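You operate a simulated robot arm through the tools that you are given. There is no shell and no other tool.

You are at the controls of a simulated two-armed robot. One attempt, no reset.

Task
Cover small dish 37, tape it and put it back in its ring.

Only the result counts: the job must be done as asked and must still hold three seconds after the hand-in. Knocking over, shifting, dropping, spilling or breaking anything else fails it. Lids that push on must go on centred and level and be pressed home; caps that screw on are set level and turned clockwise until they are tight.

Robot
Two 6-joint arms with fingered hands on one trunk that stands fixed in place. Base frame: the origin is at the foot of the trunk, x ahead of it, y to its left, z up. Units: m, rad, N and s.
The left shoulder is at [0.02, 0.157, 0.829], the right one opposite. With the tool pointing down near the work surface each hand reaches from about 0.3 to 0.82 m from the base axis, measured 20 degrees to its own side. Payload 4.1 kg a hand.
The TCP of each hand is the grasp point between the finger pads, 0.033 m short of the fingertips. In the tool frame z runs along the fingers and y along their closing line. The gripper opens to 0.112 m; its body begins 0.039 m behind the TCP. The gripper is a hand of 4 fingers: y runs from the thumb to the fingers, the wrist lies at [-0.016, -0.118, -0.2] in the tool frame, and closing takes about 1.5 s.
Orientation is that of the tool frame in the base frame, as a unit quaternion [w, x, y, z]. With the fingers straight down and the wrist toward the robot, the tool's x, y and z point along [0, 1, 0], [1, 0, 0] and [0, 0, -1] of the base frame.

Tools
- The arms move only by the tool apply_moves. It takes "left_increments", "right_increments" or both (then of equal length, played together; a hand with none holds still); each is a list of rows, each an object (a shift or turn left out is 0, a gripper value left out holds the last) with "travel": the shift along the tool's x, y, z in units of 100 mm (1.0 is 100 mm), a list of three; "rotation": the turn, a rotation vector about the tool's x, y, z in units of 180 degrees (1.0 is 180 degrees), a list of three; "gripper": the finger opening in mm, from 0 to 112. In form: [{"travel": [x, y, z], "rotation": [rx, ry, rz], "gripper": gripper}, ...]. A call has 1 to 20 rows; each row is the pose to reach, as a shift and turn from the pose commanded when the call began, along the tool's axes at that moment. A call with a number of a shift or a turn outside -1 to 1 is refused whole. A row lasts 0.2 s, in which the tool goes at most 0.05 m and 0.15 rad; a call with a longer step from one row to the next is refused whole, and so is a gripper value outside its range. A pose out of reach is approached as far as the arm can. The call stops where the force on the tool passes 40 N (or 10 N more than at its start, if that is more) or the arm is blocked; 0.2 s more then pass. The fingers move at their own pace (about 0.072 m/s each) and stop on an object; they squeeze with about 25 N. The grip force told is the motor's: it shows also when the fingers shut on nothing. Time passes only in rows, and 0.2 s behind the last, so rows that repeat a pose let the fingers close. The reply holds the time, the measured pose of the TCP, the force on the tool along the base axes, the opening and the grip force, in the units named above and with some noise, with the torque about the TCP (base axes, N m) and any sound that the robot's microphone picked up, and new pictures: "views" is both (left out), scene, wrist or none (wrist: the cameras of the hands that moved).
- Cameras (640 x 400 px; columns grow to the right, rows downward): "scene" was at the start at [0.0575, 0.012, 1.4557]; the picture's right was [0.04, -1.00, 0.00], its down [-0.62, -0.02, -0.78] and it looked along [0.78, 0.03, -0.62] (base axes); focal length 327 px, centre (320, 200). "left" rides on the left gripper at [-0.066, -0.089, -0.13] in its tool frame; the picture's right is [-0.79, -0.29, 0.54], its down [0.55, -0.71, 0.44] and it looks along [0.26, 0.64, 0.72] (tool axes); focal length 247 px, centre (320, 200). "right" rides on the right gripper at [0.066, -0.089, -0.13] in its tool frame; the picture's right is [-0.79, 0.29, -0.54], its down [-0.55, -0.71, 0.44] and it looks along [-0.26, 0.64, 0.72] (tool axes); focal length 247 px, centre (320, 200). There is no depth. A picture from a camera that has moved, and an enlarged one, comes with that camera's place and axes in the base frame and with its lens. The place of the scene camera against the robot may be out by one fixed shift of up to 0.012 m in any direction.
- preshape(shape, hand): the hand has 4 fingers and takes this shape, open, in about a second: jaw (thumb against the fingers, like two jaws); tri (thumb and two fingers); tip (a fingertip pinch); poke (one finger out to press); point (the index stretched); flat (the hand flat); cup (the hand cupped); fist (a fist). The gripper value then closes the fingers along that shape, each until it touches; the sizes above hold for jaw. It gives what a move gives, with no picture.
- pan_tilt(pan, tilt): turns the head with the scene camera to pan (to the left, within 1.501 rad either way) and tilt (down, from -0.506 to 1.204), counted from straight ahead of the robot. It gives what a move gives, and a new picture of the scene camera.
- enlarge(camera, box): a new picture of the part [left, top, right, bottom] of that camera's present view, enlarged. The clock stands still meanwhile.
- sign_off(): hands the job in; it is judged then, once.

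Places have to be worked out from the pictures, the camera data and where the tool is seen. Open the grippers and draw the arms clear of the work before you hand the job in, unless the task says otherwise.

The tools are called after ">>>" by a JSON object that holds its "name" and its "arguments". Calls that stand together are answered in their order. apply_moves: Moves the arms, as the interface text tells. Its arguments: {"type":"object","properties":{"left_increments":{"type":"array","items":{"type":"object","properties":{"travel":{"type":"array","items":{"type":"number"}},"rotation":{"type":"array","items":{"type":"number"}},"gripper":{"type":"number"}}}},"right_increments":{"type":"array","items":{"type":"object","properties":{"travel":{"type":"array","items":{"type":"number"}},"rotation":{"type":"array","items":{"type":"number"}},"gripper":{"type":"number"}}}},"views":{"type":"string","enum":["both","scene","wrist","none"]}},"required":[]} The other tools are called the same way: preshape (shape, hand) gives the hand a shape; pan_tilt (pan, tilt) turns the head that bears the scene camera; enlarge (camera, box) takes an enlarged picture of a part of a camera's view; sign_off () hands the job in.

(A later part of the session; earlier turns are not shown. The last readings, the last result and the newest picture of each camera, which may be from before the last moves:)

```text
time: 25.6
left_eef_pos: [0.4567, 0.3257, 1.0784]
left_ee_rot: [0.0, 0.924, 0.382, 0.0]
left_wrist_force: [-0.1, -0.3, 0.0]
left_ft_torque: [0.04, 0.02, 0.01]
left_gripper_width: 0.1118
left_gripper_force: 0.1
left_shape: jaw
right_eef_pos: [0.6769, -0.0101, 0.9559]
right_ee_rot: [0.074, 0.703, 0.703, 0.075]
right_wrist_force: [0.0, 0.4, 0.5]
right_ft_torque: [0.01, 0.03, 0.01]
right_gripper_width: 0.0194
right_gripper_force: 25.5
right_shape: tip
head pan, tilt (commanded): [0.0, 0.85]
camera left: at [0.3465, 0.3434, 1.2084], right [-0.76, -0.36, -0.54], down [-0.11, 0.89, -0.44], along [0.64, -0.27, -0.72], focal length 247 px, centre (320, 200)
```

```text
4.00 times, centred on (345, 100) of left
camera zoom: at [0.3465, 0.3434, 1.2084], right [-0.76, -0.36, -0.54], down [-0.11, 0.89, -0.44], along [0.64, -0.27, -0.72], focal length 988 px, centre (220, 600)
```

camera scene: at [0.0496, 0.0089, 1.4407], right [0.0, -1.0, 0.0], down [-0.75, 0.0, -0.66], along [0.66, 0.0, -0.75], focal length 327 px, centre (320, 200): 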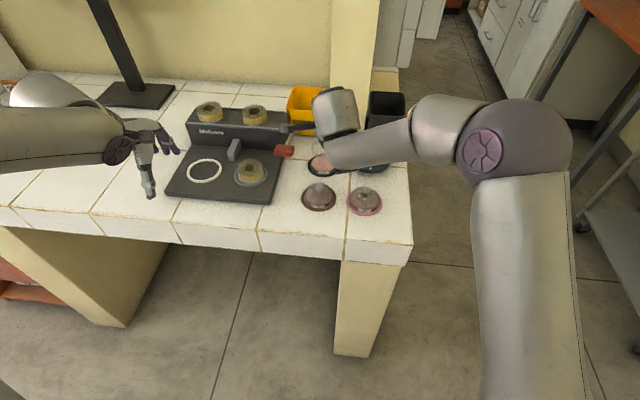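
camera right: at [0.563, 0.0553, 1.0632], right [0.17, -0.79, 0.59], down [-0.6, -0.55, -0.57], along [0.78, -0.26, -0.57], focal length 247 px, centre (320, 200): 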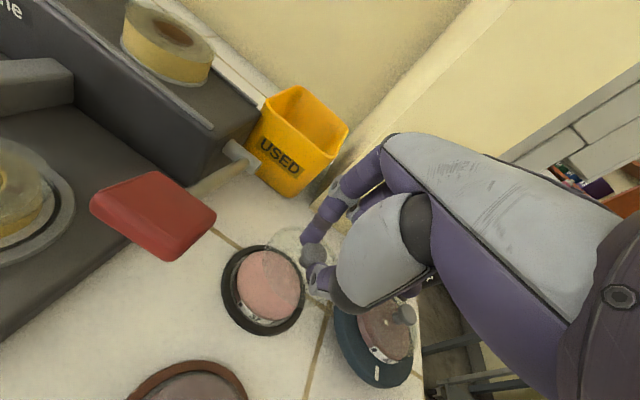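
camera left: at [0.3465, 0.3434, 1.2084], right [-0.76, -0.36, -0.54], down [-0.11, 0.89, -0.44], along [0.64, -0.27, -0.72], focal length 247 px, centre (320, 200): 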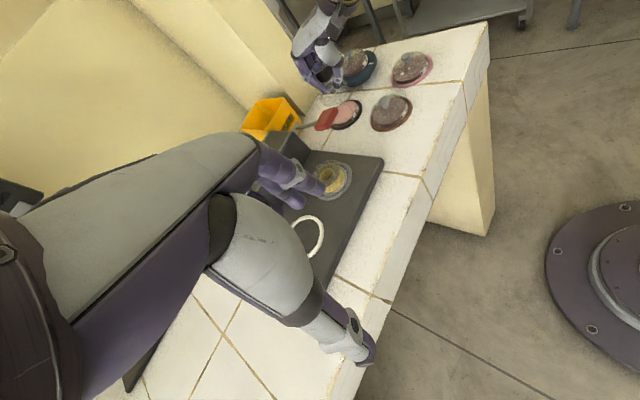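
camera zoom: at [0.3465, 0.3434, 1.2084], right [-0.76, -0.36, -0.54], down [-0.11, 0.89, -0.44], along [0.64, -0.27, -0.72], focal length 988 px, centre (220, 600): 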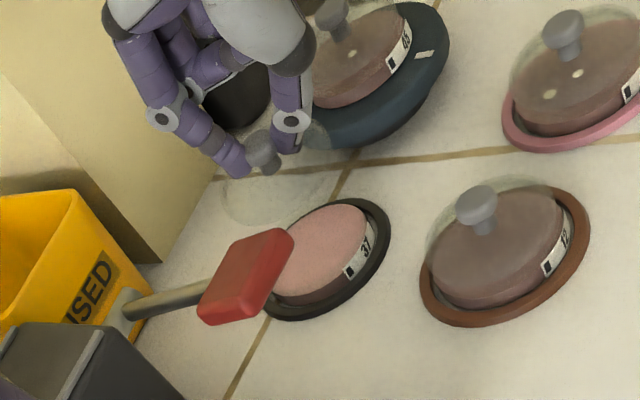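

From the side the lid looks level, with its knob-to-disc offset matching the seated lid on dish 12. I'll nudge it about 3 mm in +y and lower it to just above the dish, then check again.

>>> {"name": "apply_moves", "arguments": {"right_increments": [{"travel": [0.03, -0.02, 0.12]}, {"travel": [0.03, -0.045, 0.24]}, {"travel": [0.03, -0.06, 0.31]}, {"travel": [0.03, -0.07, 0.371]}, {"travel": [0.03, -0.07, 0.371]}], "views": "wrist"}}

>>> {"name": "enlarge", "arguments": {"camera": "right", "box": [210, 190, 350, 330]}}

>>> {"name": "enlarge", "arguments": {"camera": "left", "box": [300, 70, 400, 150]}}

>>> {"name": "enlarge", "arguments": {"camera": "scene", "box": [295, 125, 365, 190]}}

```text
time: 26.8
left_eef_pos: [0.4562, 0.3254, 1.0784]
left_ee_rot: [0.001, 0.924, 0.383, -0.001]
left_wrist_force: [0.7, 0.1, 0.2]
left_ft_torque: [0.01, 0.01, -0.03]
left_gripper_width: 0.1119
left_gripper_force: 0.0
left_shape: jaw
right_eef_pos: [0.6775, -0.0056, 0.9172]
right_ee_rot: [0.074, 0.703, 0.703, 0.074]
right_wrist_force: [1.0, -0.2, -0.1]
right_ft_torque: [0.0, 0.0, -0.01]
right_gripper_width: 0.0189
right_gripper_force: 24.8
right_shape: tip
head pan, tilt (commanded): [0.0, 0.85]
camera right: at [0.5639, 0.0575, 1.0259], right [0.17, -0.79, 0.59], down [-0.6, -0.55, -0.57], along [0.78, -0.26, -0.57], focal length 247 px, centre (320, 200)
```

right: 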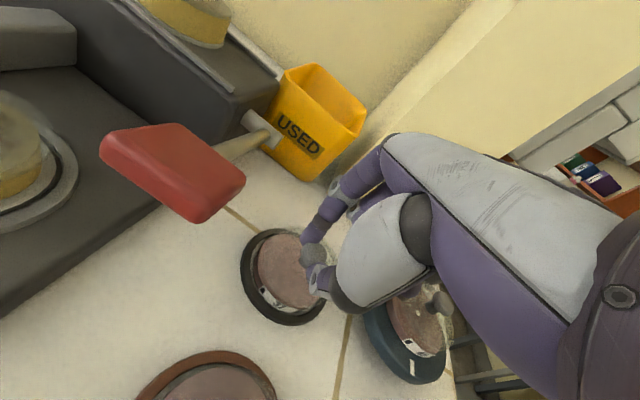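

```text
2.86 times, centred on (280, 260) of right
camera zoom: at [0.5639, 0.0575, 1.0259], right [0.17, -0.79, 0.59], down [-0.6, -0.55, -0.57], along [0.78, -0.26, -0.57], focal length 706 px, centre (434, 29)
```

zoom: 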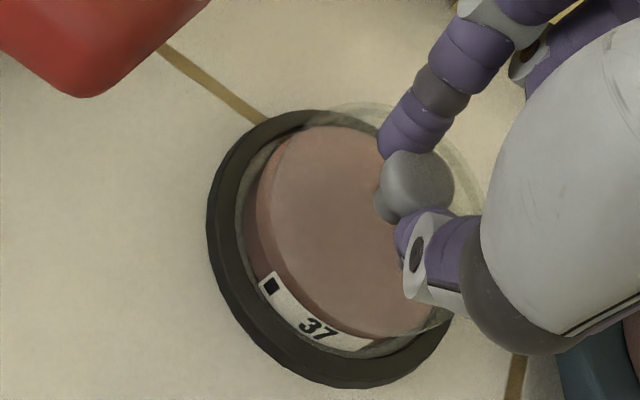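

```text
5.00 times, centred on (350, 110) of left
camera zoom: at [0.3466, 0.3436, 1.2084], right [-0.76, -0.36, -0.54], down [-0.11, 0.89, -0.44], along [0.64, -0.27, -0.72], focal length 1235 px, centre (170, 650)
```

zoom: 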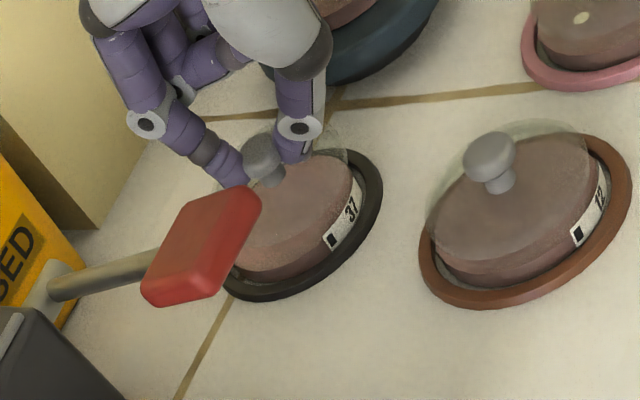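

```text
6.15 times, centred on (330, 158) of scene
camera zoom: at [0.0496, 0.0089, 1.4407], right [0.0, -1.0, 0.0], down [-0.75, 0.0, -0.66], along [0.66, 0.0, -0.75], focal length 2012 px, centre (258, 462)
```

zoom: 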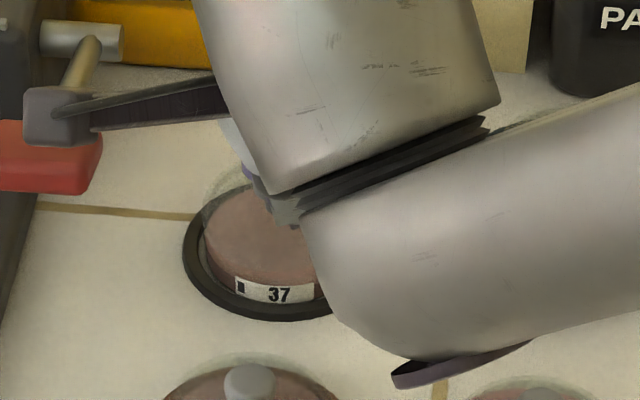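

The lid is hovering about 6 mm over the dish, and both views put it within a couple of millimetres of centre. I'll zoom in closer from the left camera, using dish 12 as a reference for a properly seated lid.

>>> {"name": "enlarge", "arguments": {"camera": "left", "box": [325, 90, 385, 135]}}

>>> {"name": "enlarge", "arguments": {"camera": "left", "box": [365, 85, 425, 135]}}

>>> {"name": "enlarge", "arguments": {"camera": "right", "box": [235, 210, 345, 330]}}

```text
8.89 times, centred on (355, 112) of left
camera zoom: at [0.3466, 0.3436, 1.2084], right [-0.76, -0.36, -0.54], down [-0.11, 0.89, -0.44], along [0.64, -0.27, -0.72], focal length 2195 px, centre (9, 978)
```

zoom: 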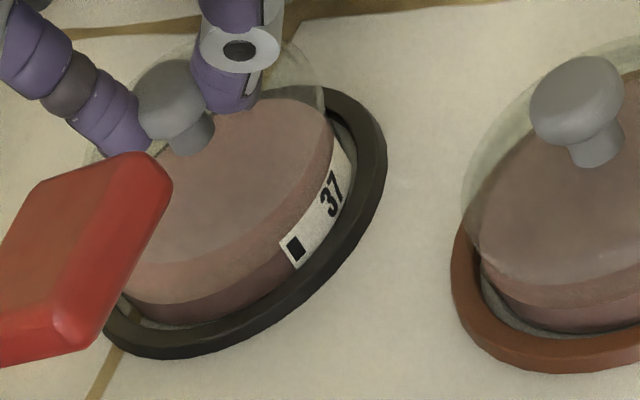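

```text
8.00 times, centred on (395, 110) of left
camera zoom: at [0.3466, 0.3436, 1.2084], right [-0.76, -0.36, -0.54], down [-0.11, 0.89, -0.44], along [0.64, -0.27, -0.72], focal length 1976 px, centre (-280, 920)
```

zoom: 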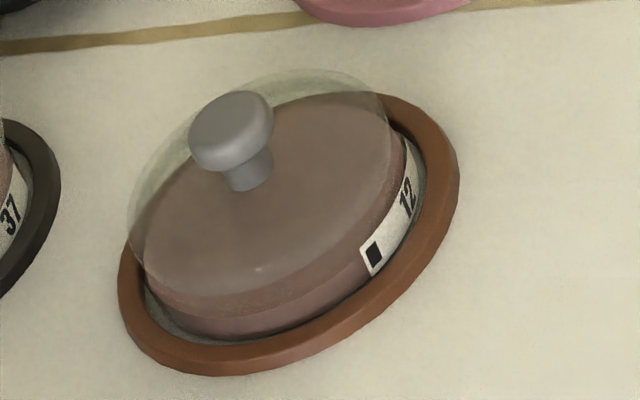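

```text
3.33 times, centred on (290, 270) of right
camera zoom: at [0.5639, 0.0575, 1.0259], right [0.17, -0.79, 0.59], down [-0.6, -0.55, -0.57], along [0.78, -0.26, -0.57], focal length 823 px, centre (420, -33)
```

zoom: 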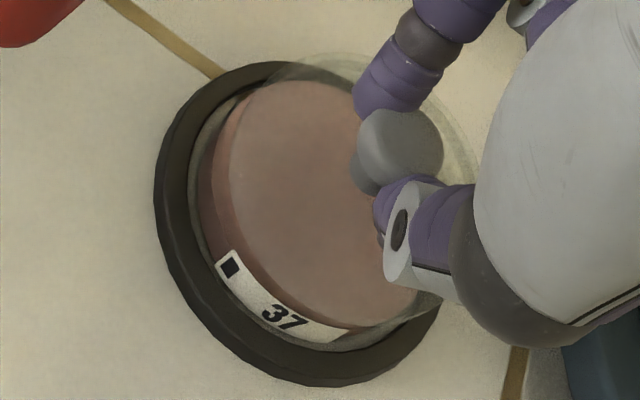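

Both views agree to within about 2 mm. I'll use the scene camera as a third viewpoint to check the left-right (y) alignment at the dish's visible left edge.

>>> {"name": "enlarge", "arguments": {"camera": "scene", "box": [310, 145, 350, 180]}}

```text
11.43 times, centred on (330, 162) of scene
camera zoom: at [0.0496, 0.0089, 1.4407], right [0.0, -1.0, 0.0], down [-0.75, 0.0, -0.66], along [0.66, 0.0, -0.75], focal length 3737 px, centre (206, 629)
```

zoom: 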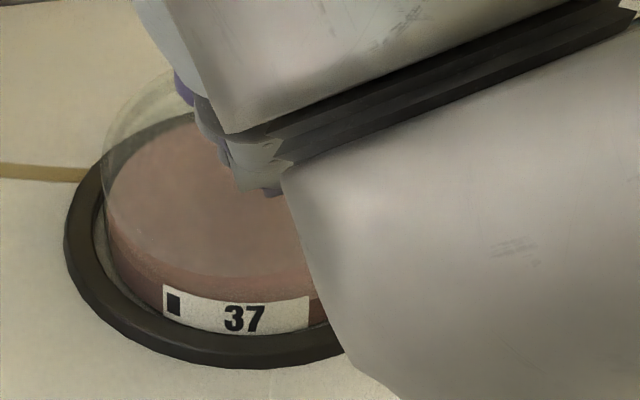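

The scene view shows lid and dish edges within 0.5 mm in y. I'll nudge 1 mm in x and lower gently until I feel contact.

>>> {"name": "apply_moves", "arguments": {"right_increments": [{"travel": [0, 0.006, 0.016]}, {"travel": [0, 0.003, 0.031]}, {"travel": [0, 0.0, 0.046]}, {"travel": [0, -0.003, 0.061]}], "views": "wrist"}}

>>> {"name": "enlarge", "arguments": {"camera": "left", "box": [325, 90, 385, 135]}}

```text
time: 27.8
left_eef_pos: [0.4562, 0.3263, 1.0778]
left_ee_rot: [0.001, 0.924, 0.383, 0.0]
left_wrist_force: [0.8, -0.2, 0.9]
left_ft_torque: [0.02, 0.03, -0.02]
left_gripper_width: 0.1116
left_gripper_force: 0.2
left_shape: jaw
right_eef_pos: [0.6775, -0.0069, 0.9104]
right_ee_rot: [0.075, 0.703, 0.703, 0.074]
right_wrist_force: [-0.1, -0.1, -0.4]
right_ft_torque: [-0.02, -0.02, 0.03]
right_gripper_width: 0.0188
right_gripper_force: 25.0
right_shape: tip
head pan, tilt (commanded): [0.0, 0.85]
camera right: at [0.5648, 0.058, 1.0191], right [0.17, -0.79, 0.59], down [-0.6, -0.55, -0.57], along [0.78, -0.26, -0.57], focal length 247 px, centre (320, 200)
```

right: 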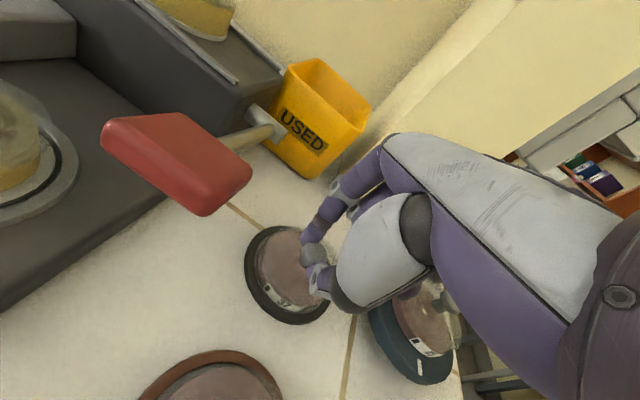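

```text
8.89 times, centred on (355, 112) of left
camera zoom: at [0.3466, 0.3436, 1.2084], right [-0.76, -0.36, -0.54], down [-0.11, 0.89, -0.44], along [0.64, -0.27, -0.72], focal length 2195 px, centre (9, 978)
```

zoom: 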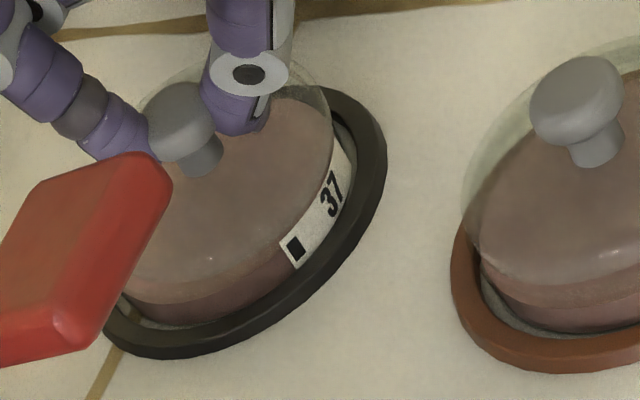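

There's no contact yet at TCP z = 0.910 and it still looks well aligned. I'll continue down in small steps.

>>> {"name": "apply_moves", "arguments": {"right_increments": [{"travel": [0, -0.003, 0.015]}, {"travel": [0, -0.006, 0.03]}, {"travel": [0, -0.0075, 0.035]}, {"travel": [0, -0.0085, 0.04]}], "views": "none"}}

>>> {"name": "enlarge", "arguments": {"camera": "left", "box": [325, 90, 385, 135]}}

>>> {"name": "enlarge", "arguments": {"camera": "right", "box": [235, 210, 345, 330]}}

```text
time: 28.8
left_eef_pos: [0.4563, 0.3256, 1.0776]
left_ee_rot: [0.001, 0.924, 0.383, 0.0]
left_wrist_force: [-0.1, 0.6, 0.1]
left_ft_torque: [0.02, 0.07, 0.01]
left_gripper_width: 0.1118
left_gripper_force: 0.1
left_shape: jaw
right_eef_pos: [0.679, -0.0065, 0.9077]
right_ee_rot: [0.075, 0.702, 0.704, 0.075]
right_wrist_force: [0.6, 0.4, 3.9]
right_ft_torque: [0.08, 0.12, 0.01]
right_gripper_width: 0.0189
right_gripper_force: 25.4
right_shape: tip
head pan, tilt (commanded): [0.0, 0.85]
```

```text
8.89 times, centred on (355, 112) of left
camera zoom: at [0.3465, 0.3436, 1.2084], right [-0.76, -0.36, -0.54], down [-0.11, 0.89, -0.44], along [0.64, -0.27, -0.72], focal length 2195 px, centre (9, 978)
```

zoom: 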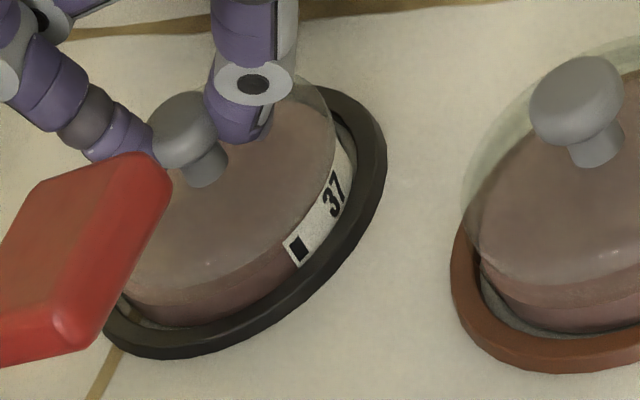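

```text
3.33 times, centred on (290, 270) of right
camera zoom: at [0.5651, 0.0578, 1.0156], right [0.17, -0.79, 0.59], down [-0.6, -0.55, -0.58], along [0.78, -0.26, -0.57], focal length 823 px, centre (420, -33)
```

zoom: 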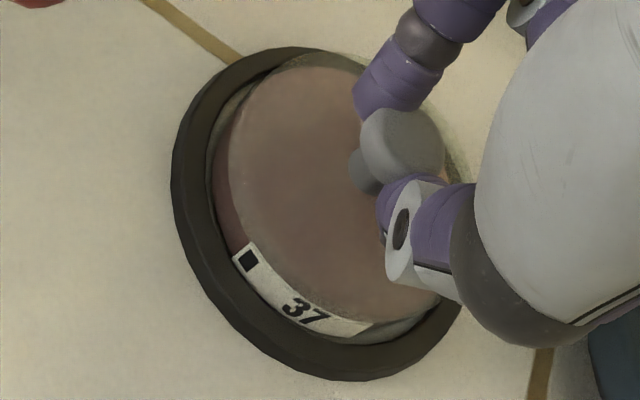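

Contact: 3.9 N upward with the lid resting on the dish and looking centred. I'll push a little further while still holding it, to see whether it seats.

>>> {"name": "apply_moves", "arguments": {"right_increments": [{"travel": [0, -0.001, 0.006]}, {"travel": [0, -0.0025, 0.012]}, {"travel": [0, -0.004, 0.018]}, {"travel": [0, -0.005, 0.024]}, {"travel": [0, -0.005, 0.024]}], "views": "none"}}

>>> {"name": "enlarge", "arguments": {"camera": "left", "box": [325, 90, 385, 135]}}

```text
time: 29.9
left_eef_pos: [0.4551, 0.3253, 1.0796]
left_ee_rot: [0.001, 0.924, 0.382, 0.0]
left_wrist_force: [-0.4, 0.7, 1.1]
left_ft_torque: [-0.01, 0.02, 0.02]
left_gripper_width: 0.1118
left_gripper_force: 0.1
left_shape: jaw
right_eef_pos: [0.6789, -0.0059, 0.9055]
right_ee_rot: [0.075, 0.703, 0.703, 0.076]
right_wrist_force: [-1.0, 1.1, 18.4]
right_ft_torque: [-0.01, 0.26, -0.02]
right_gripper_width: 0.0192
right_gripper_force: 24.9
right_shape: tip
head pan, tilt (commanded): [0.0, 0.85]
```

```text
8.89 times, centred on (355, 112) of left
camera zoom: at [0.3461, 0.3436, 1.2085], right [-0.76, -0.36, -0.54], down [-0.11, 0.89, -0.44], along [0.64, -0.27, -0.72], focal length 2195 px, centre (9, 978)
```

zoom: 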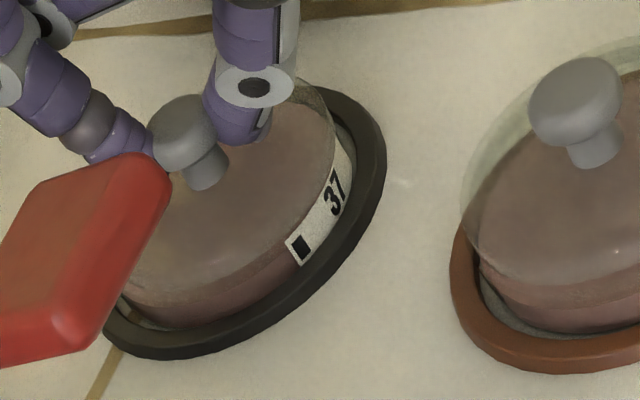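

It now resists at 18 N, so the lid seems to be down on the dish. I'll relieve the push, open the pinch and rise clear to inspect.

>>> {"name": "apply_moves", "arguments": {"right_increments": [{"travel": [0, 0.005, -0.02]}, {"travel": [0, 0.005, -0.02], "gripper": 24}, {"travel": [0, 0.005, -0.02], "gripper": 30}, {"travel": [0, 0.005, -0.02], "gripper": 36}, {"travel": [0, 0.005, -0.02], "gripper": 36}, {"travel": [0, 0.025, -0.12]}, {"travel": [0, 0.06, -0.3]}, {"travel": [0, 0.13, -0.6]}], "views": "both"}}

>>> {"name": "enlarge", "arguments": {"camera": "left", "box": [325, 90, 385, 135]}}

>>> {"name": "enlarge", "arguments": {"camera": "right", "box": [190, 190, 350, 350]}}

```text
time: 31.8
left_eef_pos: [0.456, 0.3252, 1.0787]
left_ee_rot: [0.001, 0.924, 0.383, 0.001]
left_wrist_force: [0.3, -0.3, -0.2]
left_ft_torque: [0.0, 0.02, 0.03]
left_gripper_width: 0.1119
left_gripper_force: 0.0
left_shape: jaw
right_eef_pos: [0.6798, -0.0056, 0.9647]
right_ee_rot: [0.074, 0.703, 0.703, 0.074]
right_wrist_force: [-0.5, 0.1, -0.5]
right_ft_torque: [0.01, 0.0, -0.01]
right_gripper_width: 0.0357
right_gripper_force: 0.0
right_shape: tip
head pan, tilt (commanded): [0.0, 0.85]
camera scene: at [0.0497, 0.0088, 1.4407], right [0.0, -1.0, 0.0], down [-0.75, 0.0, -0.66], along [0.66, 0.0, -0.75], focal length 327 px, centre (320, 200)
camera right: at [0.5658, 0.0581, 1.0737], right [0.17, -0.79, 0.59], down [-0.6, -0.55, -0.57], along [0.78, -0.26, -0.57], focal length 247 px, centre (320, 200)
```

scene: 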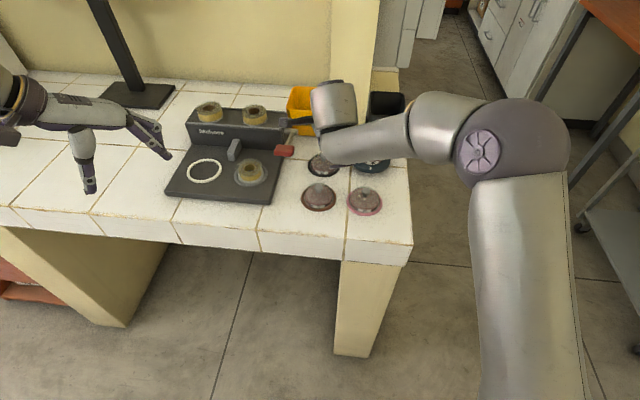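
right: 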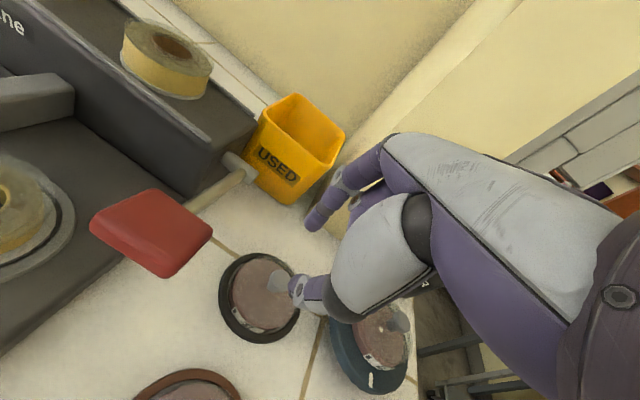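

```text
8.89 times, centred on (355, 112) of left
camera zoom: at [0.3467, 0.3436, 1.2084], right [-0.76, -0.36, -0.54], down [-0.11, 0.89, -0.44], along [0.64, -0.27, -0.72], focal length 2195 px, centre (9, 978)
```

zoom: 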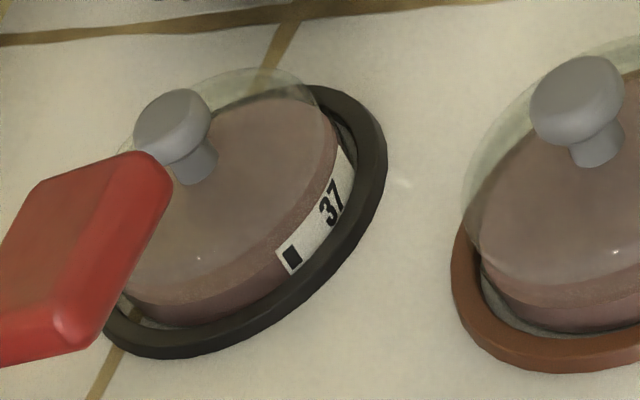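

```text
2.50 times, centred on (270, 270) of right
camera zoom: at [0.5658, 0.0581, 1.0737], right [0.17, -0.79, 0.59], down [-0.6, -0.55, -0.57], along [0.78, -0.26, -0.57], focal length 617 px, centre (445, 25)
```

zoom: 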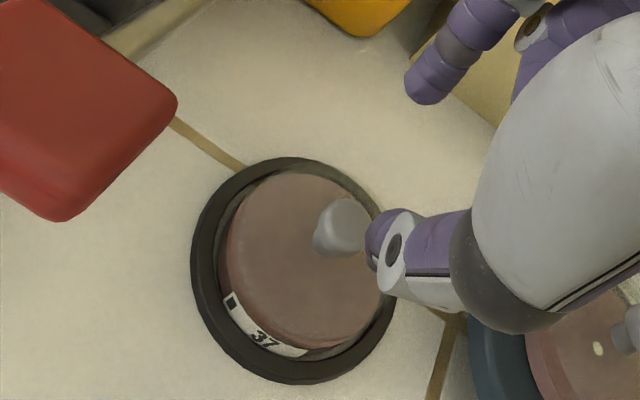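

The lid stays on and looks seated much like the one on dish 12. I'll pull the right hand away so the scene camera can see it directly.

>>> {"name": "apply_moves", "arguments": {"right_increments": [{"travel": [-0.2, -0.1, -0.3], "rotation": [0.02, 0, 0]}, {"travel": [-0.5, -0.3, -0.5], "rotation": [0.04, 0, 0]}, {"travel": [-0.8, -0.5, -0.6], "rotation": [0.066, 0, 0]}, {"travel": [-1.0, -0.8, -0.6], "rotation": [0.066, 0, 0]}], "views": "both"}}

>>> {"name": "enlarge", "arguments": {"camera": "scene", "box": [300, 140, 350, 180]}}

>>> {"name": "enlarge", "arguments": {"camera": "scene", "box": [295, 170, 345, 215]}}

>>> {"name": "enlarge", "arguments": {"camera": "left", "box": [325, 85, 425, 140]}}

```text
time: 32.8
left_eef_pos: [0.456, 0.3258, 1.0791]
left_ee_rot: [0.0, 0.924, 0.382, 0.001]
left_wrist_force: [-0.1, -0.5, -1.6]
left_ft_torque: [-0.02, 0.01, 0.0]
left_gripper_width: 0.1116
left_gripper_force: 0.1
left_shape: jaw
right_eef_pos: [0.5876, -0.1065, 1.0052]
right_ee_rot: [0.001, 0.707, 0.707, 0.001]
right_wrist_force: [-0.3, 0.0, 0.0]
right_ft_torque: [-0.03, 0.01, 0.02]
right_gripper_width: 0.0359
right_gripper_force: 0.1
right_shape: tip
head pan, tilt (commanded): [0.0, 0.85]
camera scene: at [0.0499, 0.0093, 1.4407], right [0.0, -1.0, 0.0], down [-0.75, 0.0, -0.66], along [0.66, 0.0, -0.75], focal length 327 px, centre (320, 200)
camera right: at [0.4993, -0.0423, 1.136], right [0.29, -0.79, 0.54], down [-0.71, -0.55, -0.44], along [0.64, -0.26, -0.72], focal length 247 px, centre (320, 200)
```

scene: 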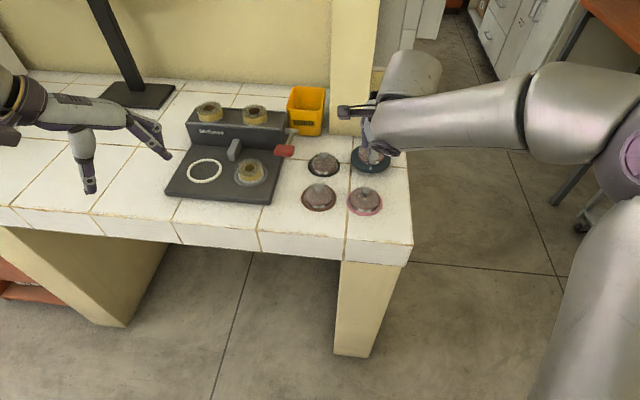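
right: 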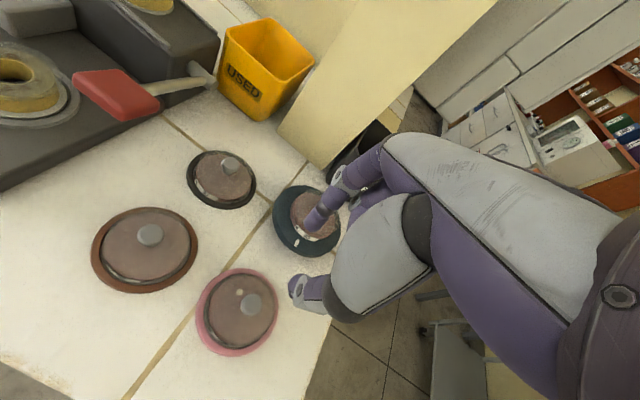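

```text
10.00 times, centred on (325, 160) of scene
camera zoom: at [0.0499, 0.0093, 1.4407], right [0.0, -1.0, 0.0], down [-0.75, 0.0, -0.66], along [0.66, 0.0, -0.75], focal length 3270 px, centre (270, 600)
```

zoom: 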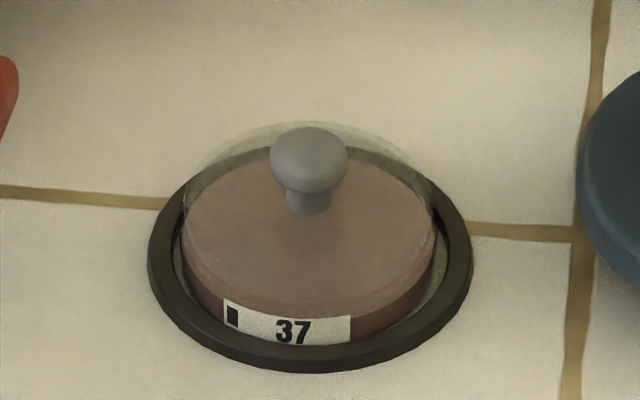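

```text
8.89 times, centred on (320, 192) of scene
camera zoom: at [0.0499, 0.0093, 1.4407], right [0.0, -1.0, 0.0], down [-0.75, 0.0, -0.66], along [0.66, 0.0, -0.75], focal length 2907 px, centre (320, 267)
```

zoom: 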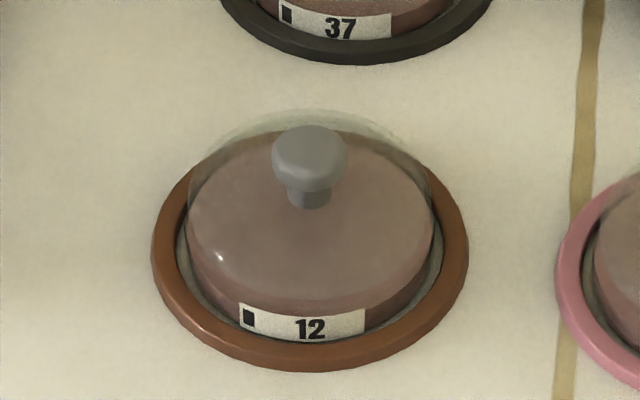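

```text
6.40 times, centred on (375, 112) of left
camera zoom: at [0.3468, 0.3439, 1.2082], right [-0.76, -0.36, -0.54], down [-0.11, 0.89, -0.44], along [0.64, -0.27, -0.72], focal length 1581 px, centre (-32, 760)
```

zoom: 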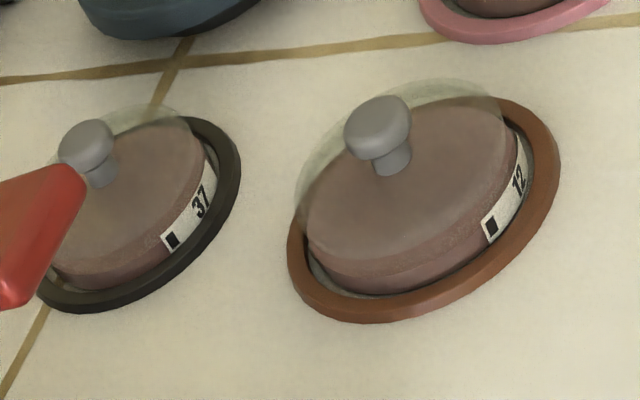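

Dish 37 with its lid now looks just like the finished dish 12, centred and level. To be sure it's pressed home I'll press on the knob with closed fingertips, so first I'll locate the knob.

>>> {"name": "enlarge", "arguments": {"camera": "right", "box": [180, 135, 270, 215]}}

>>> {"name": "apply_moves", "arguments": {"right_increments": [{"travel": [0, 0, 0], "gripper": 0}, {"travel": [0.2, 0.2, 0], "gripper": 0}, {"travel": [0.5, 0.5, 0], "gripper": 0}, {"travel": [0.8, 0.8, 0], "gripper": 0}, {"travel": [0.93, 0.92, 0.1], "gripper": 0}], "views": "wrist"}}

>>> {"name": "enlarge", "arguments": {"camera": "right", "box": [240, 190, 360, 310]}}

>>> {"name": "enlarge", "arguments": {"camera": "left", "box": [300, 70, 400, 150]}}

```text
5.00 times, centred on (225, 175) of right
camera zoom: at [0.4993, -0.0423, 1.136], right [0.29, -0.79, 0.54], down [-0.71, -0.55, -0.44], along [0.64, -0.26, -0.72], focal length 1235 px, centre (795, 325)
```

zoom: 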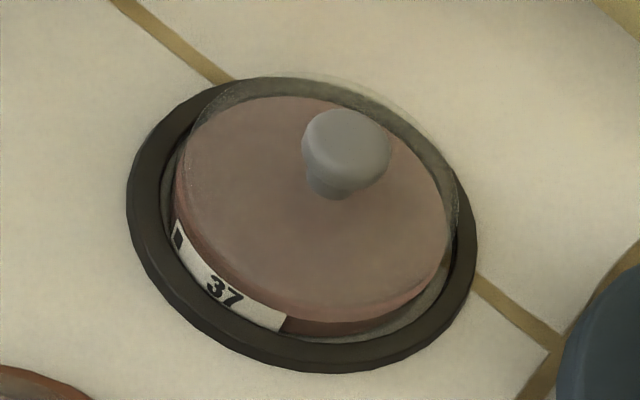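

```text
time: 34.0
left_eef_pos: [0.4554, 0.3253, 1.0773]
left_ee_rot: [0.001, 0.924, 0.383, 0.001]
left_wrist_force: [0.5, -0.1, 0.1]
left_ft_torque: [0.02, 0.02, -0.02]
left_gripper_width: 0.1116
left_gripper_force: 0.1
left_shape: jaw
right_eef_pos: [0.6801, -0.0145, 0.9978]
right_ee_rot: [0.002, 0.707, 0.707, 0.002]
right_wrist_force: [1.0, 0.1, 0.4]
right_ft_torque: [0.02, -0.01, -0.01]
right_gripper_width: 0.0001
right_gripper_force: 24.6
right_shape: tip
head pan, tilt (commanded): [0.0, 0.85]
camera right: at [0.5921, 0.0505, 1.1274], right [0.28, -0.79, 0.54], down [-0.71, -0.55, -0.44], along [0.65, -0.26, -0.72], focal length 247 px, centre (320, 200)
```

right: 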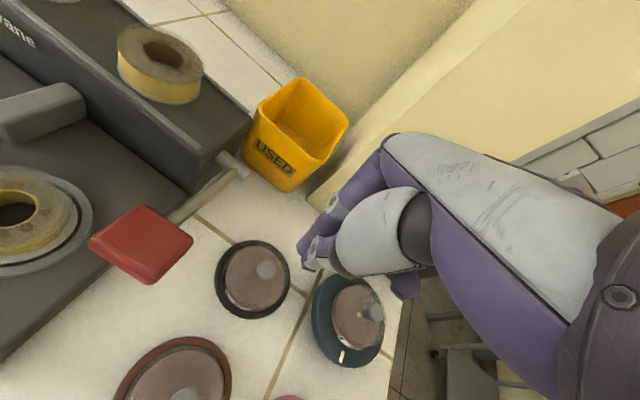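

```text
3.33 times, centred on (300, 250) of right
camera zoom: at [0.5921, 0.0505, 1.1274], right [0.28, -0.79, 0.54], down [-0.71, -0.55, -0.44], along [0.65, -0.26, -0.72], focal length 823 px, centre (387, 33)
```

zoom: 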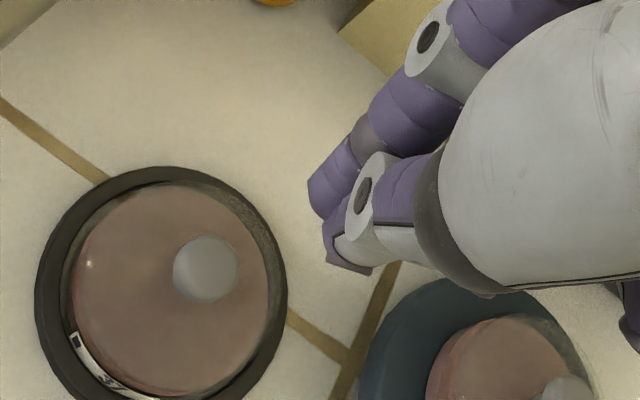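

```text
5.00 times, centred on (350, 110) of left
camera zoom: at [0.3464, 0.3433, 1.2085], right [-0.76, -0.36, -0.54], down [-0.11, 0.89, -0.44], along [0.64, -0.27, -0.72], focal length 1235 px, centre (170, 650)
```

zoom: 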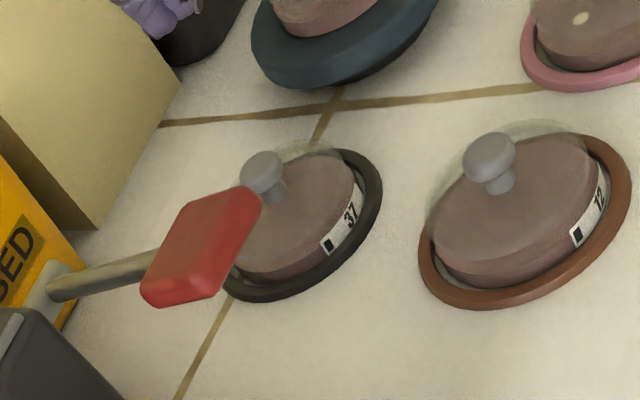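

The knob seems to have settled at x ≈ 0.688. I'll zoom out slightly so that ring, dish and knob can be compared in a single picture.

>>> {"name": "enlarge", "arguments": {"camera": "right", "box": [200, 225, 310, 330]}}

```text
3.81 times, centred on (255, 278) of right
camera zoom: at [0.5921, 0.0505, 1.1274], right [0.28, -0.79, 0.54], down [-0.71, -0.55, -0.44], along [0.65, -0.26, -0.72], focal length 941 px, centre (568, -95)
```

zoom: 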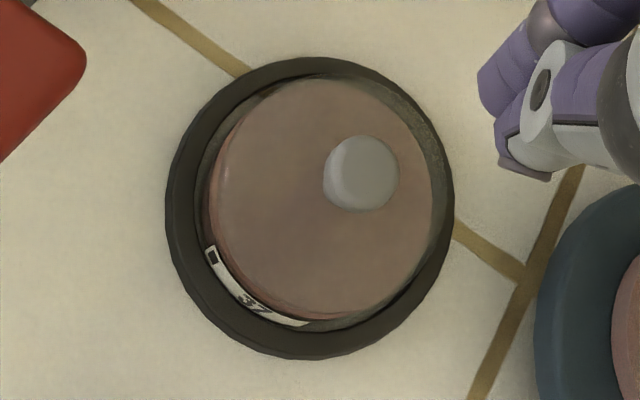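

Triangulating again gives the knob at (0.688, -0.011, 0.885), concentric with the ring to within about 2 mm. I'll bring the closed fingertips right above it and press down gently.

>>> {"name": "apply_moves", "arguments": {"right_increments": [{"travel": [0.005, 0.04, 0.2]}, {"travel": [0.005, 0.075, 0.4]}, {"travel": [0.005, 0.075, 0.6]}, {"travel": [0.005, 0.075, 0.6]}], "views": "wrist"}}

>>> {"name": "enlarge", "arguments": {"camera": "right", "box": [240, 210, 360, 310]}}

>>> {"name": "enlarge", "arguments": {"camera": "left", "box": [310, 70, 390, 140]}}

```text
time: 35.0
left_eef_pos: [0.4563, 0.3261, 1.0795]
left_ee_rot: [0.0, 0.924, 0.383, 0.001]
left_wrist_force: [0.5, 0.4, 0.2]
left_ft_torque: [-0.01, 0.03, 0.03]
left_gripper_width: 0.1117
left_gripper_force: 0.0
left_shape: jaw
right_eef_pos: [0.6877, -0.0127, 0.9358]
right_ee_rot: [0.002, 0.707, 0.707, 0.002]
right_wrist_force: [0.1, -0.5, -0.1]
right_ft_torque: [-0.02, -0.01, -0.03]
right_gripper_width: 0.0001
right_gripper_force: 25.1
right_shape: tip
head pan, tilt (commanded): [0.0, 0.85]
camera right: at [0.5994, 0.0513, 1.0667], right [0.28, -0.79, 0.54], down [-0.71, -0.55, -0.44], along [0.65, -0.26, -0.72], focal length 247 px, centre (320, 200)
```

right: 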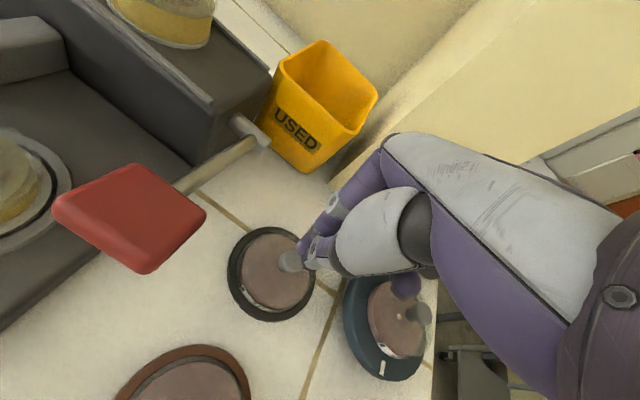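

```text
4.00 times, centred on (300, 260) of right
camera zoom: at [0.5994, 0.0513, 1.0667], right [0.28, -0.79, 0.54], down [-0.71, -0.55, -0.44], along [0.65, -0.26, -0.72], focal length 988 px, centre (400, -40)
```

zoom: 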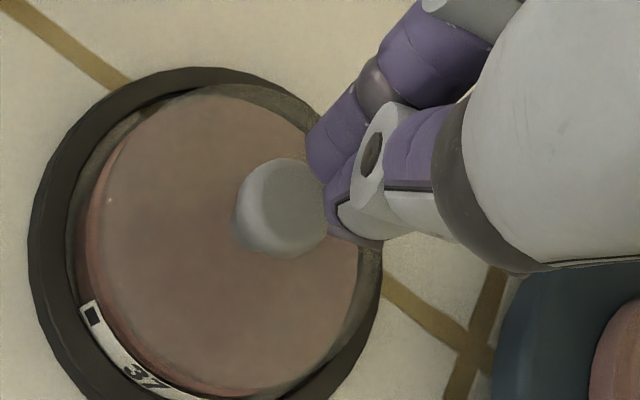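

```text
5.71 times, centred on (350, 105) of left
camera zoom: at [0.3465, 0.3436, 1.2084], right [-0.76, -0.36, -0.54], down [-0.11, 0.89, -0.44], along [0.64, -0.27, -0.72], focal length 1411 px, centre (149, 743)
```

zoom: 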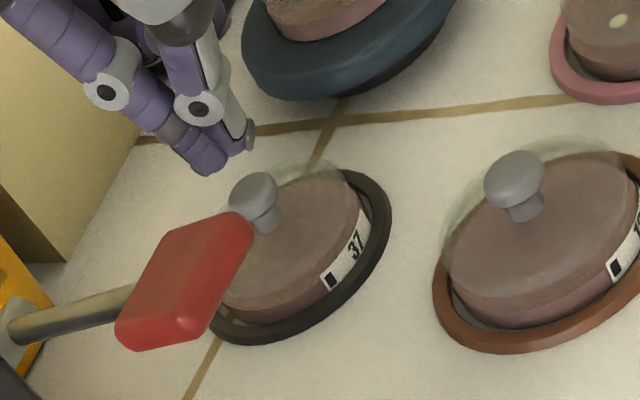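

The tips are about 12 mm above the knob and aligned to within about 2 mm. I'll correct by that amount and press down in small steps.

>>> {"name": "apply_moves", "arguments": {"right_increments": [{"travel": [0.01, -0.015, 0.04]}, {"travel": [0.01, -0.015, 0.07]}, {"travel": [0.01, -0.015, 0.09]}, {"travel": [0.01, -0.015, 0.105]}, {"travel": [0.01, -0.015, 0.12]}, {"travel": [0.01, -0.015, 0.135]}, {"travel": [0.01, -0.015, 0.15]}], "views": "none"}}

>>> {"name": "enlarge", "arguments": {"camera": "left", "box": [310, 70, 390, 140]}}

```text
time: 36.5
left_eef_pos: [0.4561, 0.3255, 1.0791]
left_ee_rot: [0.001, 0.924, 0.383, 0.0]
left_wrist_force: [1.1, -0.5, -0.5]
left_ft_torque: [0.02, -0.02, 0.03]
left_gripper_width: 0.1116
left_gripper_force: 0.0
left_shape: jaw
right_eef_pos: [0.6861, -0.0131, 0.9241]
right_ee_rot: [0.002, 0.707, 0.707, 0.003]
right_wrist_force: [0.7, 0.2, 5.0]
right_ft_torque: [0.02, -0.03, -0.02]
right_gripper_width: 0.0001
right_gripper_force: 25.3
right_shape: tip
head pan, tilt (commanded): [0.0, 0.85]
heard: snap
```

```text
5.71 times, centred on (350, 105) of left
camera zoom: at [0.3465, 0.3436, 1.2084], right [-0.76, -0.36, -0.54], down [-0.11, 0.89, -0.44], along [0.64, -0.27, -0.72], focal length 1411 px, centre (149, 743)
```

zoom: 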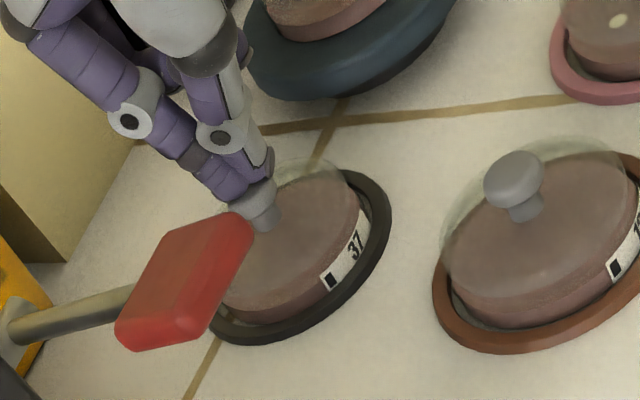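

I heard a snap, so the lid is home. I'll raise the right hand and retract it to the right, and turn the left hand back into its normal orientation to take the dish by its knob.

>>> {"name": "apply_moves", "arguments": {"right_increments": [{"travel": [0, 0, -0.2]}, {"travel": [0, 0, -0.6]}, {"travel": [-0.3, -0.2, -0.9]}, {"travel": [-0.6, -0.5, -1.0]}, {"travel": [-0.9, -0.8, -1.0]}, {"travel": [-1.0, -1.0, -1.0]}], "left_increments": [{"rotation": [0, 0, -0.04]}, {"rotation": [0, 0, -0.08]}, {"rotation": [0, 0, -0.12]}, {"rotation": [0, 0, -0.16]}, {"rotation": [0, 0, -0.2]}, {"rotation": [0, 0, -0.25]}], "views": "none"}}

>>> {"name": "apply_moves", "arguments": {"right_increments": [{"travel": [-0.3, -0.2, -0.1]}, {"travel": [-0.6, -0.4, -0.2]}, {"travel": [-0.9, -0.6, -0.3]}, {"travel": [-0.9, -0.6, -0.3]}], "views": "scene"}}

>>> {"name": "preshape", "arguments": {"shape": "tip", "hand": "left"}}

>>> {"name": "enlarge", "arguments": {"camera": "scene", "box": [300, 140, 350, 180]}}

```text
refused: row 6 steps farther than a row can; nothing moved
```

```text
time: 37.5
left_eef_pos: [0.4562, 0.3258, 1.0788]
left_ee_rot: [0.001, 0.924, 0.383, 0.001]
left_wrist_force: [-0.1, 0.7, 0.1]
left_ft_torque: [0.02, 0.0, 0.01]
left_gripper_width: 0.1117
left_gripper_force: 0.0
left_shape: jaw
right_eef_pos: [0.6266, -0.1029, 0.9512]
right_ee_rot: [0.001, 0.707, 0.707, 0.001]
right_wrist_force: [0.0, 0.5, -0.8]
right_ft_torque: [0.0, -0.01, 0.01]
right_gripper_width: 0.0
right_gripper_force: 25.1
right_shape: tip
head pan, tilt (commanded): [0.0, 0.85]
camera scene: at [0.0497, 0.009, 1.4407], right [0.0, -1.0, 0.0], down [-0.75, 0.0, -0.66], along [0.66, 0.0, -0.75], focal length 327 px, centre (320, 200)
```

scene: 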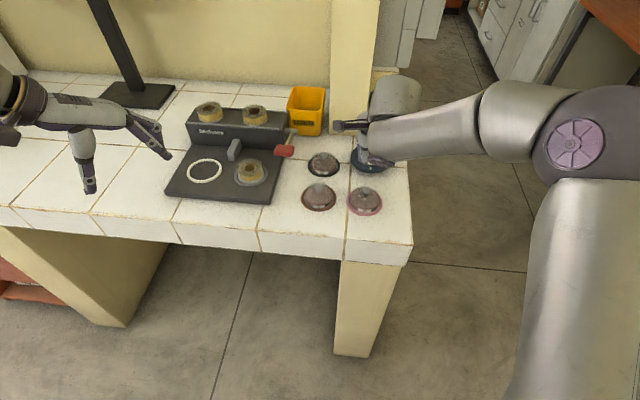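

```text
time: 38.5
left_eef_pos: [0.4556, 0.3259, 1.079]
left_ee_rot: [0.001, 0.924, 0.382, 0.0]
left_wrist_force: [-0.1, -0.6, -0.3]
left_ft_torque: [-0.02, -0.02, 0.0]
left_gripper_width: 0.1116
left_gripper_force: 0.0
left_shape: tip
right_eef_pos: [0.6274, -0.1021, 0.9525]
right_ee_rot: [0.001, 0.707, 0.708, 0.001]
right_wrist_force: [-1.0, -0.1, -0.7]
right_ft_torque: [-0.01, 0.03, 0.0]
right_gripper_width: 0.0004
right_gripper_force: 25.0
right_shape: tip
head pan, tilt (commanded): [0.0, 0.85]
```

```text
10.00 times, centred on (325, 160) of scene
camera zoom: at [0.0496, 0.0089, 1.4407], right [0.0, -1.0, 0.0], down [-0.75, 0.0, -0.66], along [0.66, 0.0, -0.75], focal length 3270 px, centre (270, 600)
```

zoom: 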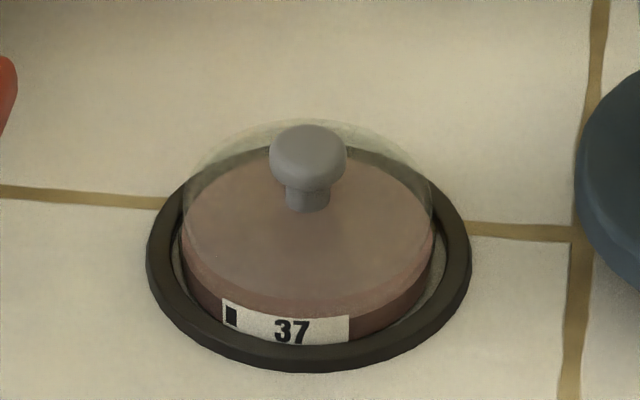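

The first call was refused and the follow-up ran from the contact pose, but the picture shows the lid still centred and nothing disturbed. I'll make one call at a time from here: raise and retract the right hand, and turn the left hand back.

>>> {"name": "apply_moves", "arguments": {"right_increments": [{"travel": [0, 0, -0.2]}, {"travel": [0, -0.1, -0.5]}, {"travel": [-0.2, -0.3, -0.8]}, {"travel": [-0.5, -0.5, -0.9]}, {"travel": [-0.8, -0.7, -1.0]}, {"travel": [-0.9, -0.8, -1.0]}], "left_increments": [{"rotation": [0, 0, -0.042]}, {"rotation": [0, 0, -0.084]}, {"rotation": [0, 0, -0.126]}, {"rotation": [0, 0, -0.168]}, {"rotation": [0, 0, -0.21]}, {"rotation": [0, 0, -0.25]}], "views": "both"}}

```text
time: 39.9
left_eef_pos: [0.4562, 0.3255, 1.0787]
left_ee_rot: [0.001, 0.707, 0.707, 0.001]
left_wrist_force: [0.6, -0.2, 0.4]
left_ft_torque: [-0.02, -0.01, -0.01]
left_gripper_width: 0.112
left_gripper_force: 0.1
left_shape: tip
right_eef_pos: [0.5457, -0.1926, 1.0514]
right_ee_rot: [0.001, 0.708, 0.707, 0.001]
right_wrist_force: [-0.9, 0.2, 0.7]
right_ft_torque: [0.02, 0.02, 0.0]
right_gripper_width: 0.0
right_gripper_force: 24.9
right_shape: tip
head pan, tilt (commanded): [0.0, 0.85]
camera scene: at [0.0498, 0.0091, 1.4407], right [0.0, -1.0, 0.0], down [-0.75, 0.0, -0.66], along [0.66, 0.0, -0.75], focal length 327 px, centre (320, 200)
camera right: at [0.4573, -0.1269, 1.1821], right [0.28, -0.79, 0.54], down [-0.71, -0.55, -0.44], along [0.65, -0.26, -0.72], focal length 247 px, centre (320, 200)
camera left: at [0.3671, 0.2608, 1.2084], right [-0.29, -0.79, -0.54], down [-0.71, 0.55, -0.44], along [0.64, 0.26, -0.72], focal length 247 px, centre (320, 200)
```

scene: 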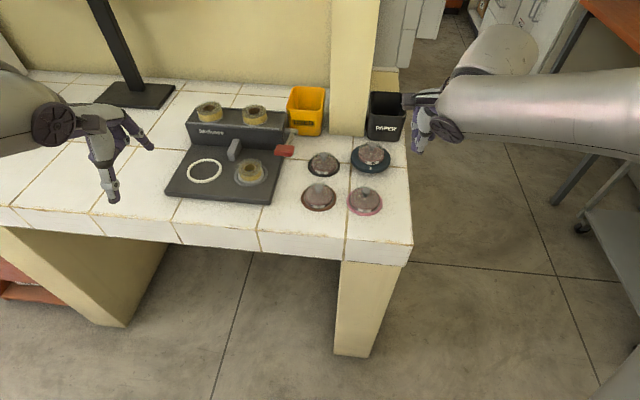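
right: 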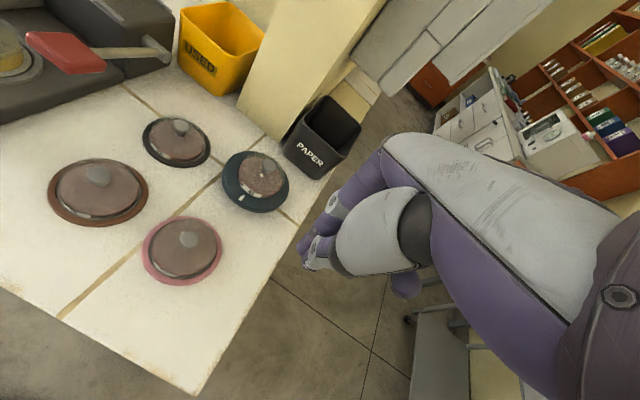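
left: 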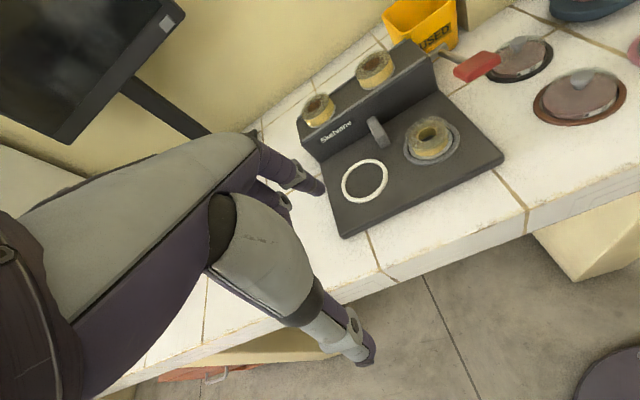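

Everything stands as before. From this pose I'll measure the machine, especially the white ring, so I can plan the placement.

>>> {"name": "enlarge", "arguments": {"camera": "left", "box": [320, 100, 420, 220]}}

>>> {"name": "enlarge", "arguments": {"camera": "left", "box": [390, 30, 510, 180]}}

>>> {"name": "enlarge", "arguments": {"camera": "scene", "box": [165, 135, 245, 205]}}

```text
3.33 times, centred on (370, 160) of left
camera zoom: at [0.3671, 0.2608, 1.2084], right [-0.29, -0.79, -0.54], down [-0.71, 0.55, -0.44], along [0.64, 0.26, -0.72], focal length 823 px, centre (153, 333)
```

zoom: 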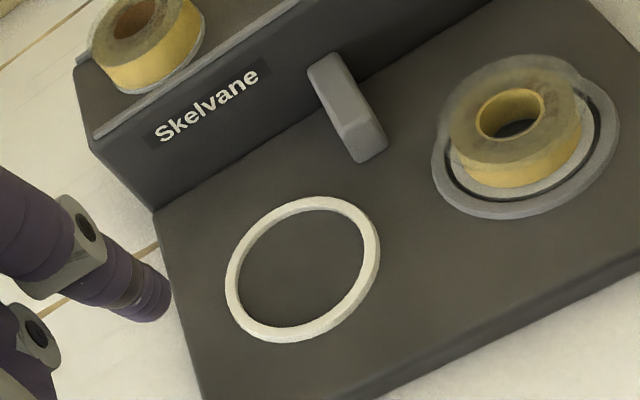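

```text
2.67 times, centred on (450, 105) of left
camera zoom: at [0.3671, 0.2608, 1.2084], right [-0.29, -0.79, -0.54], down [-0.71, 0.55, -0.44], along [0.64, 0.26, -0.72], focal length 659 px, centre (-27, 453)
```

zoom: 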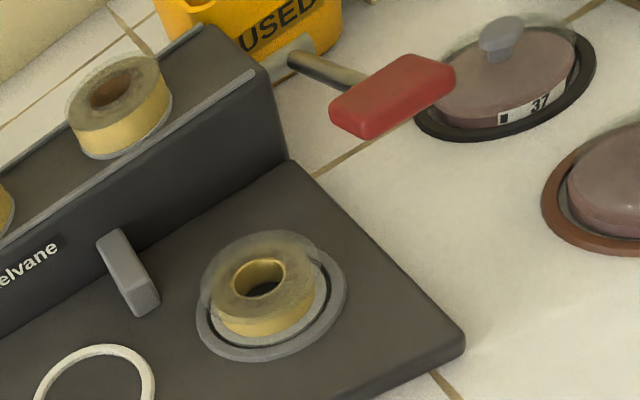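

```text
5.71 times, centred on (205, 170) of scene
camera zoom: at [0.0498, 0.0091, 1.4407], right [0.0, -1.0, 0.0], down [-0.75, 0.0, -0.66], along [0.66, 0.0, -0.75], focal length 1869 px, centre (977, 371)
```

zoom: 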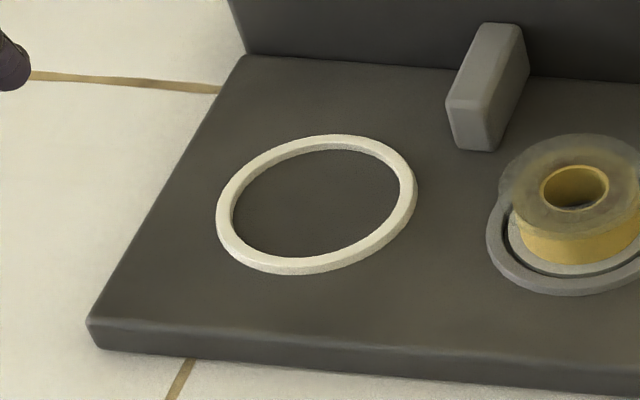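

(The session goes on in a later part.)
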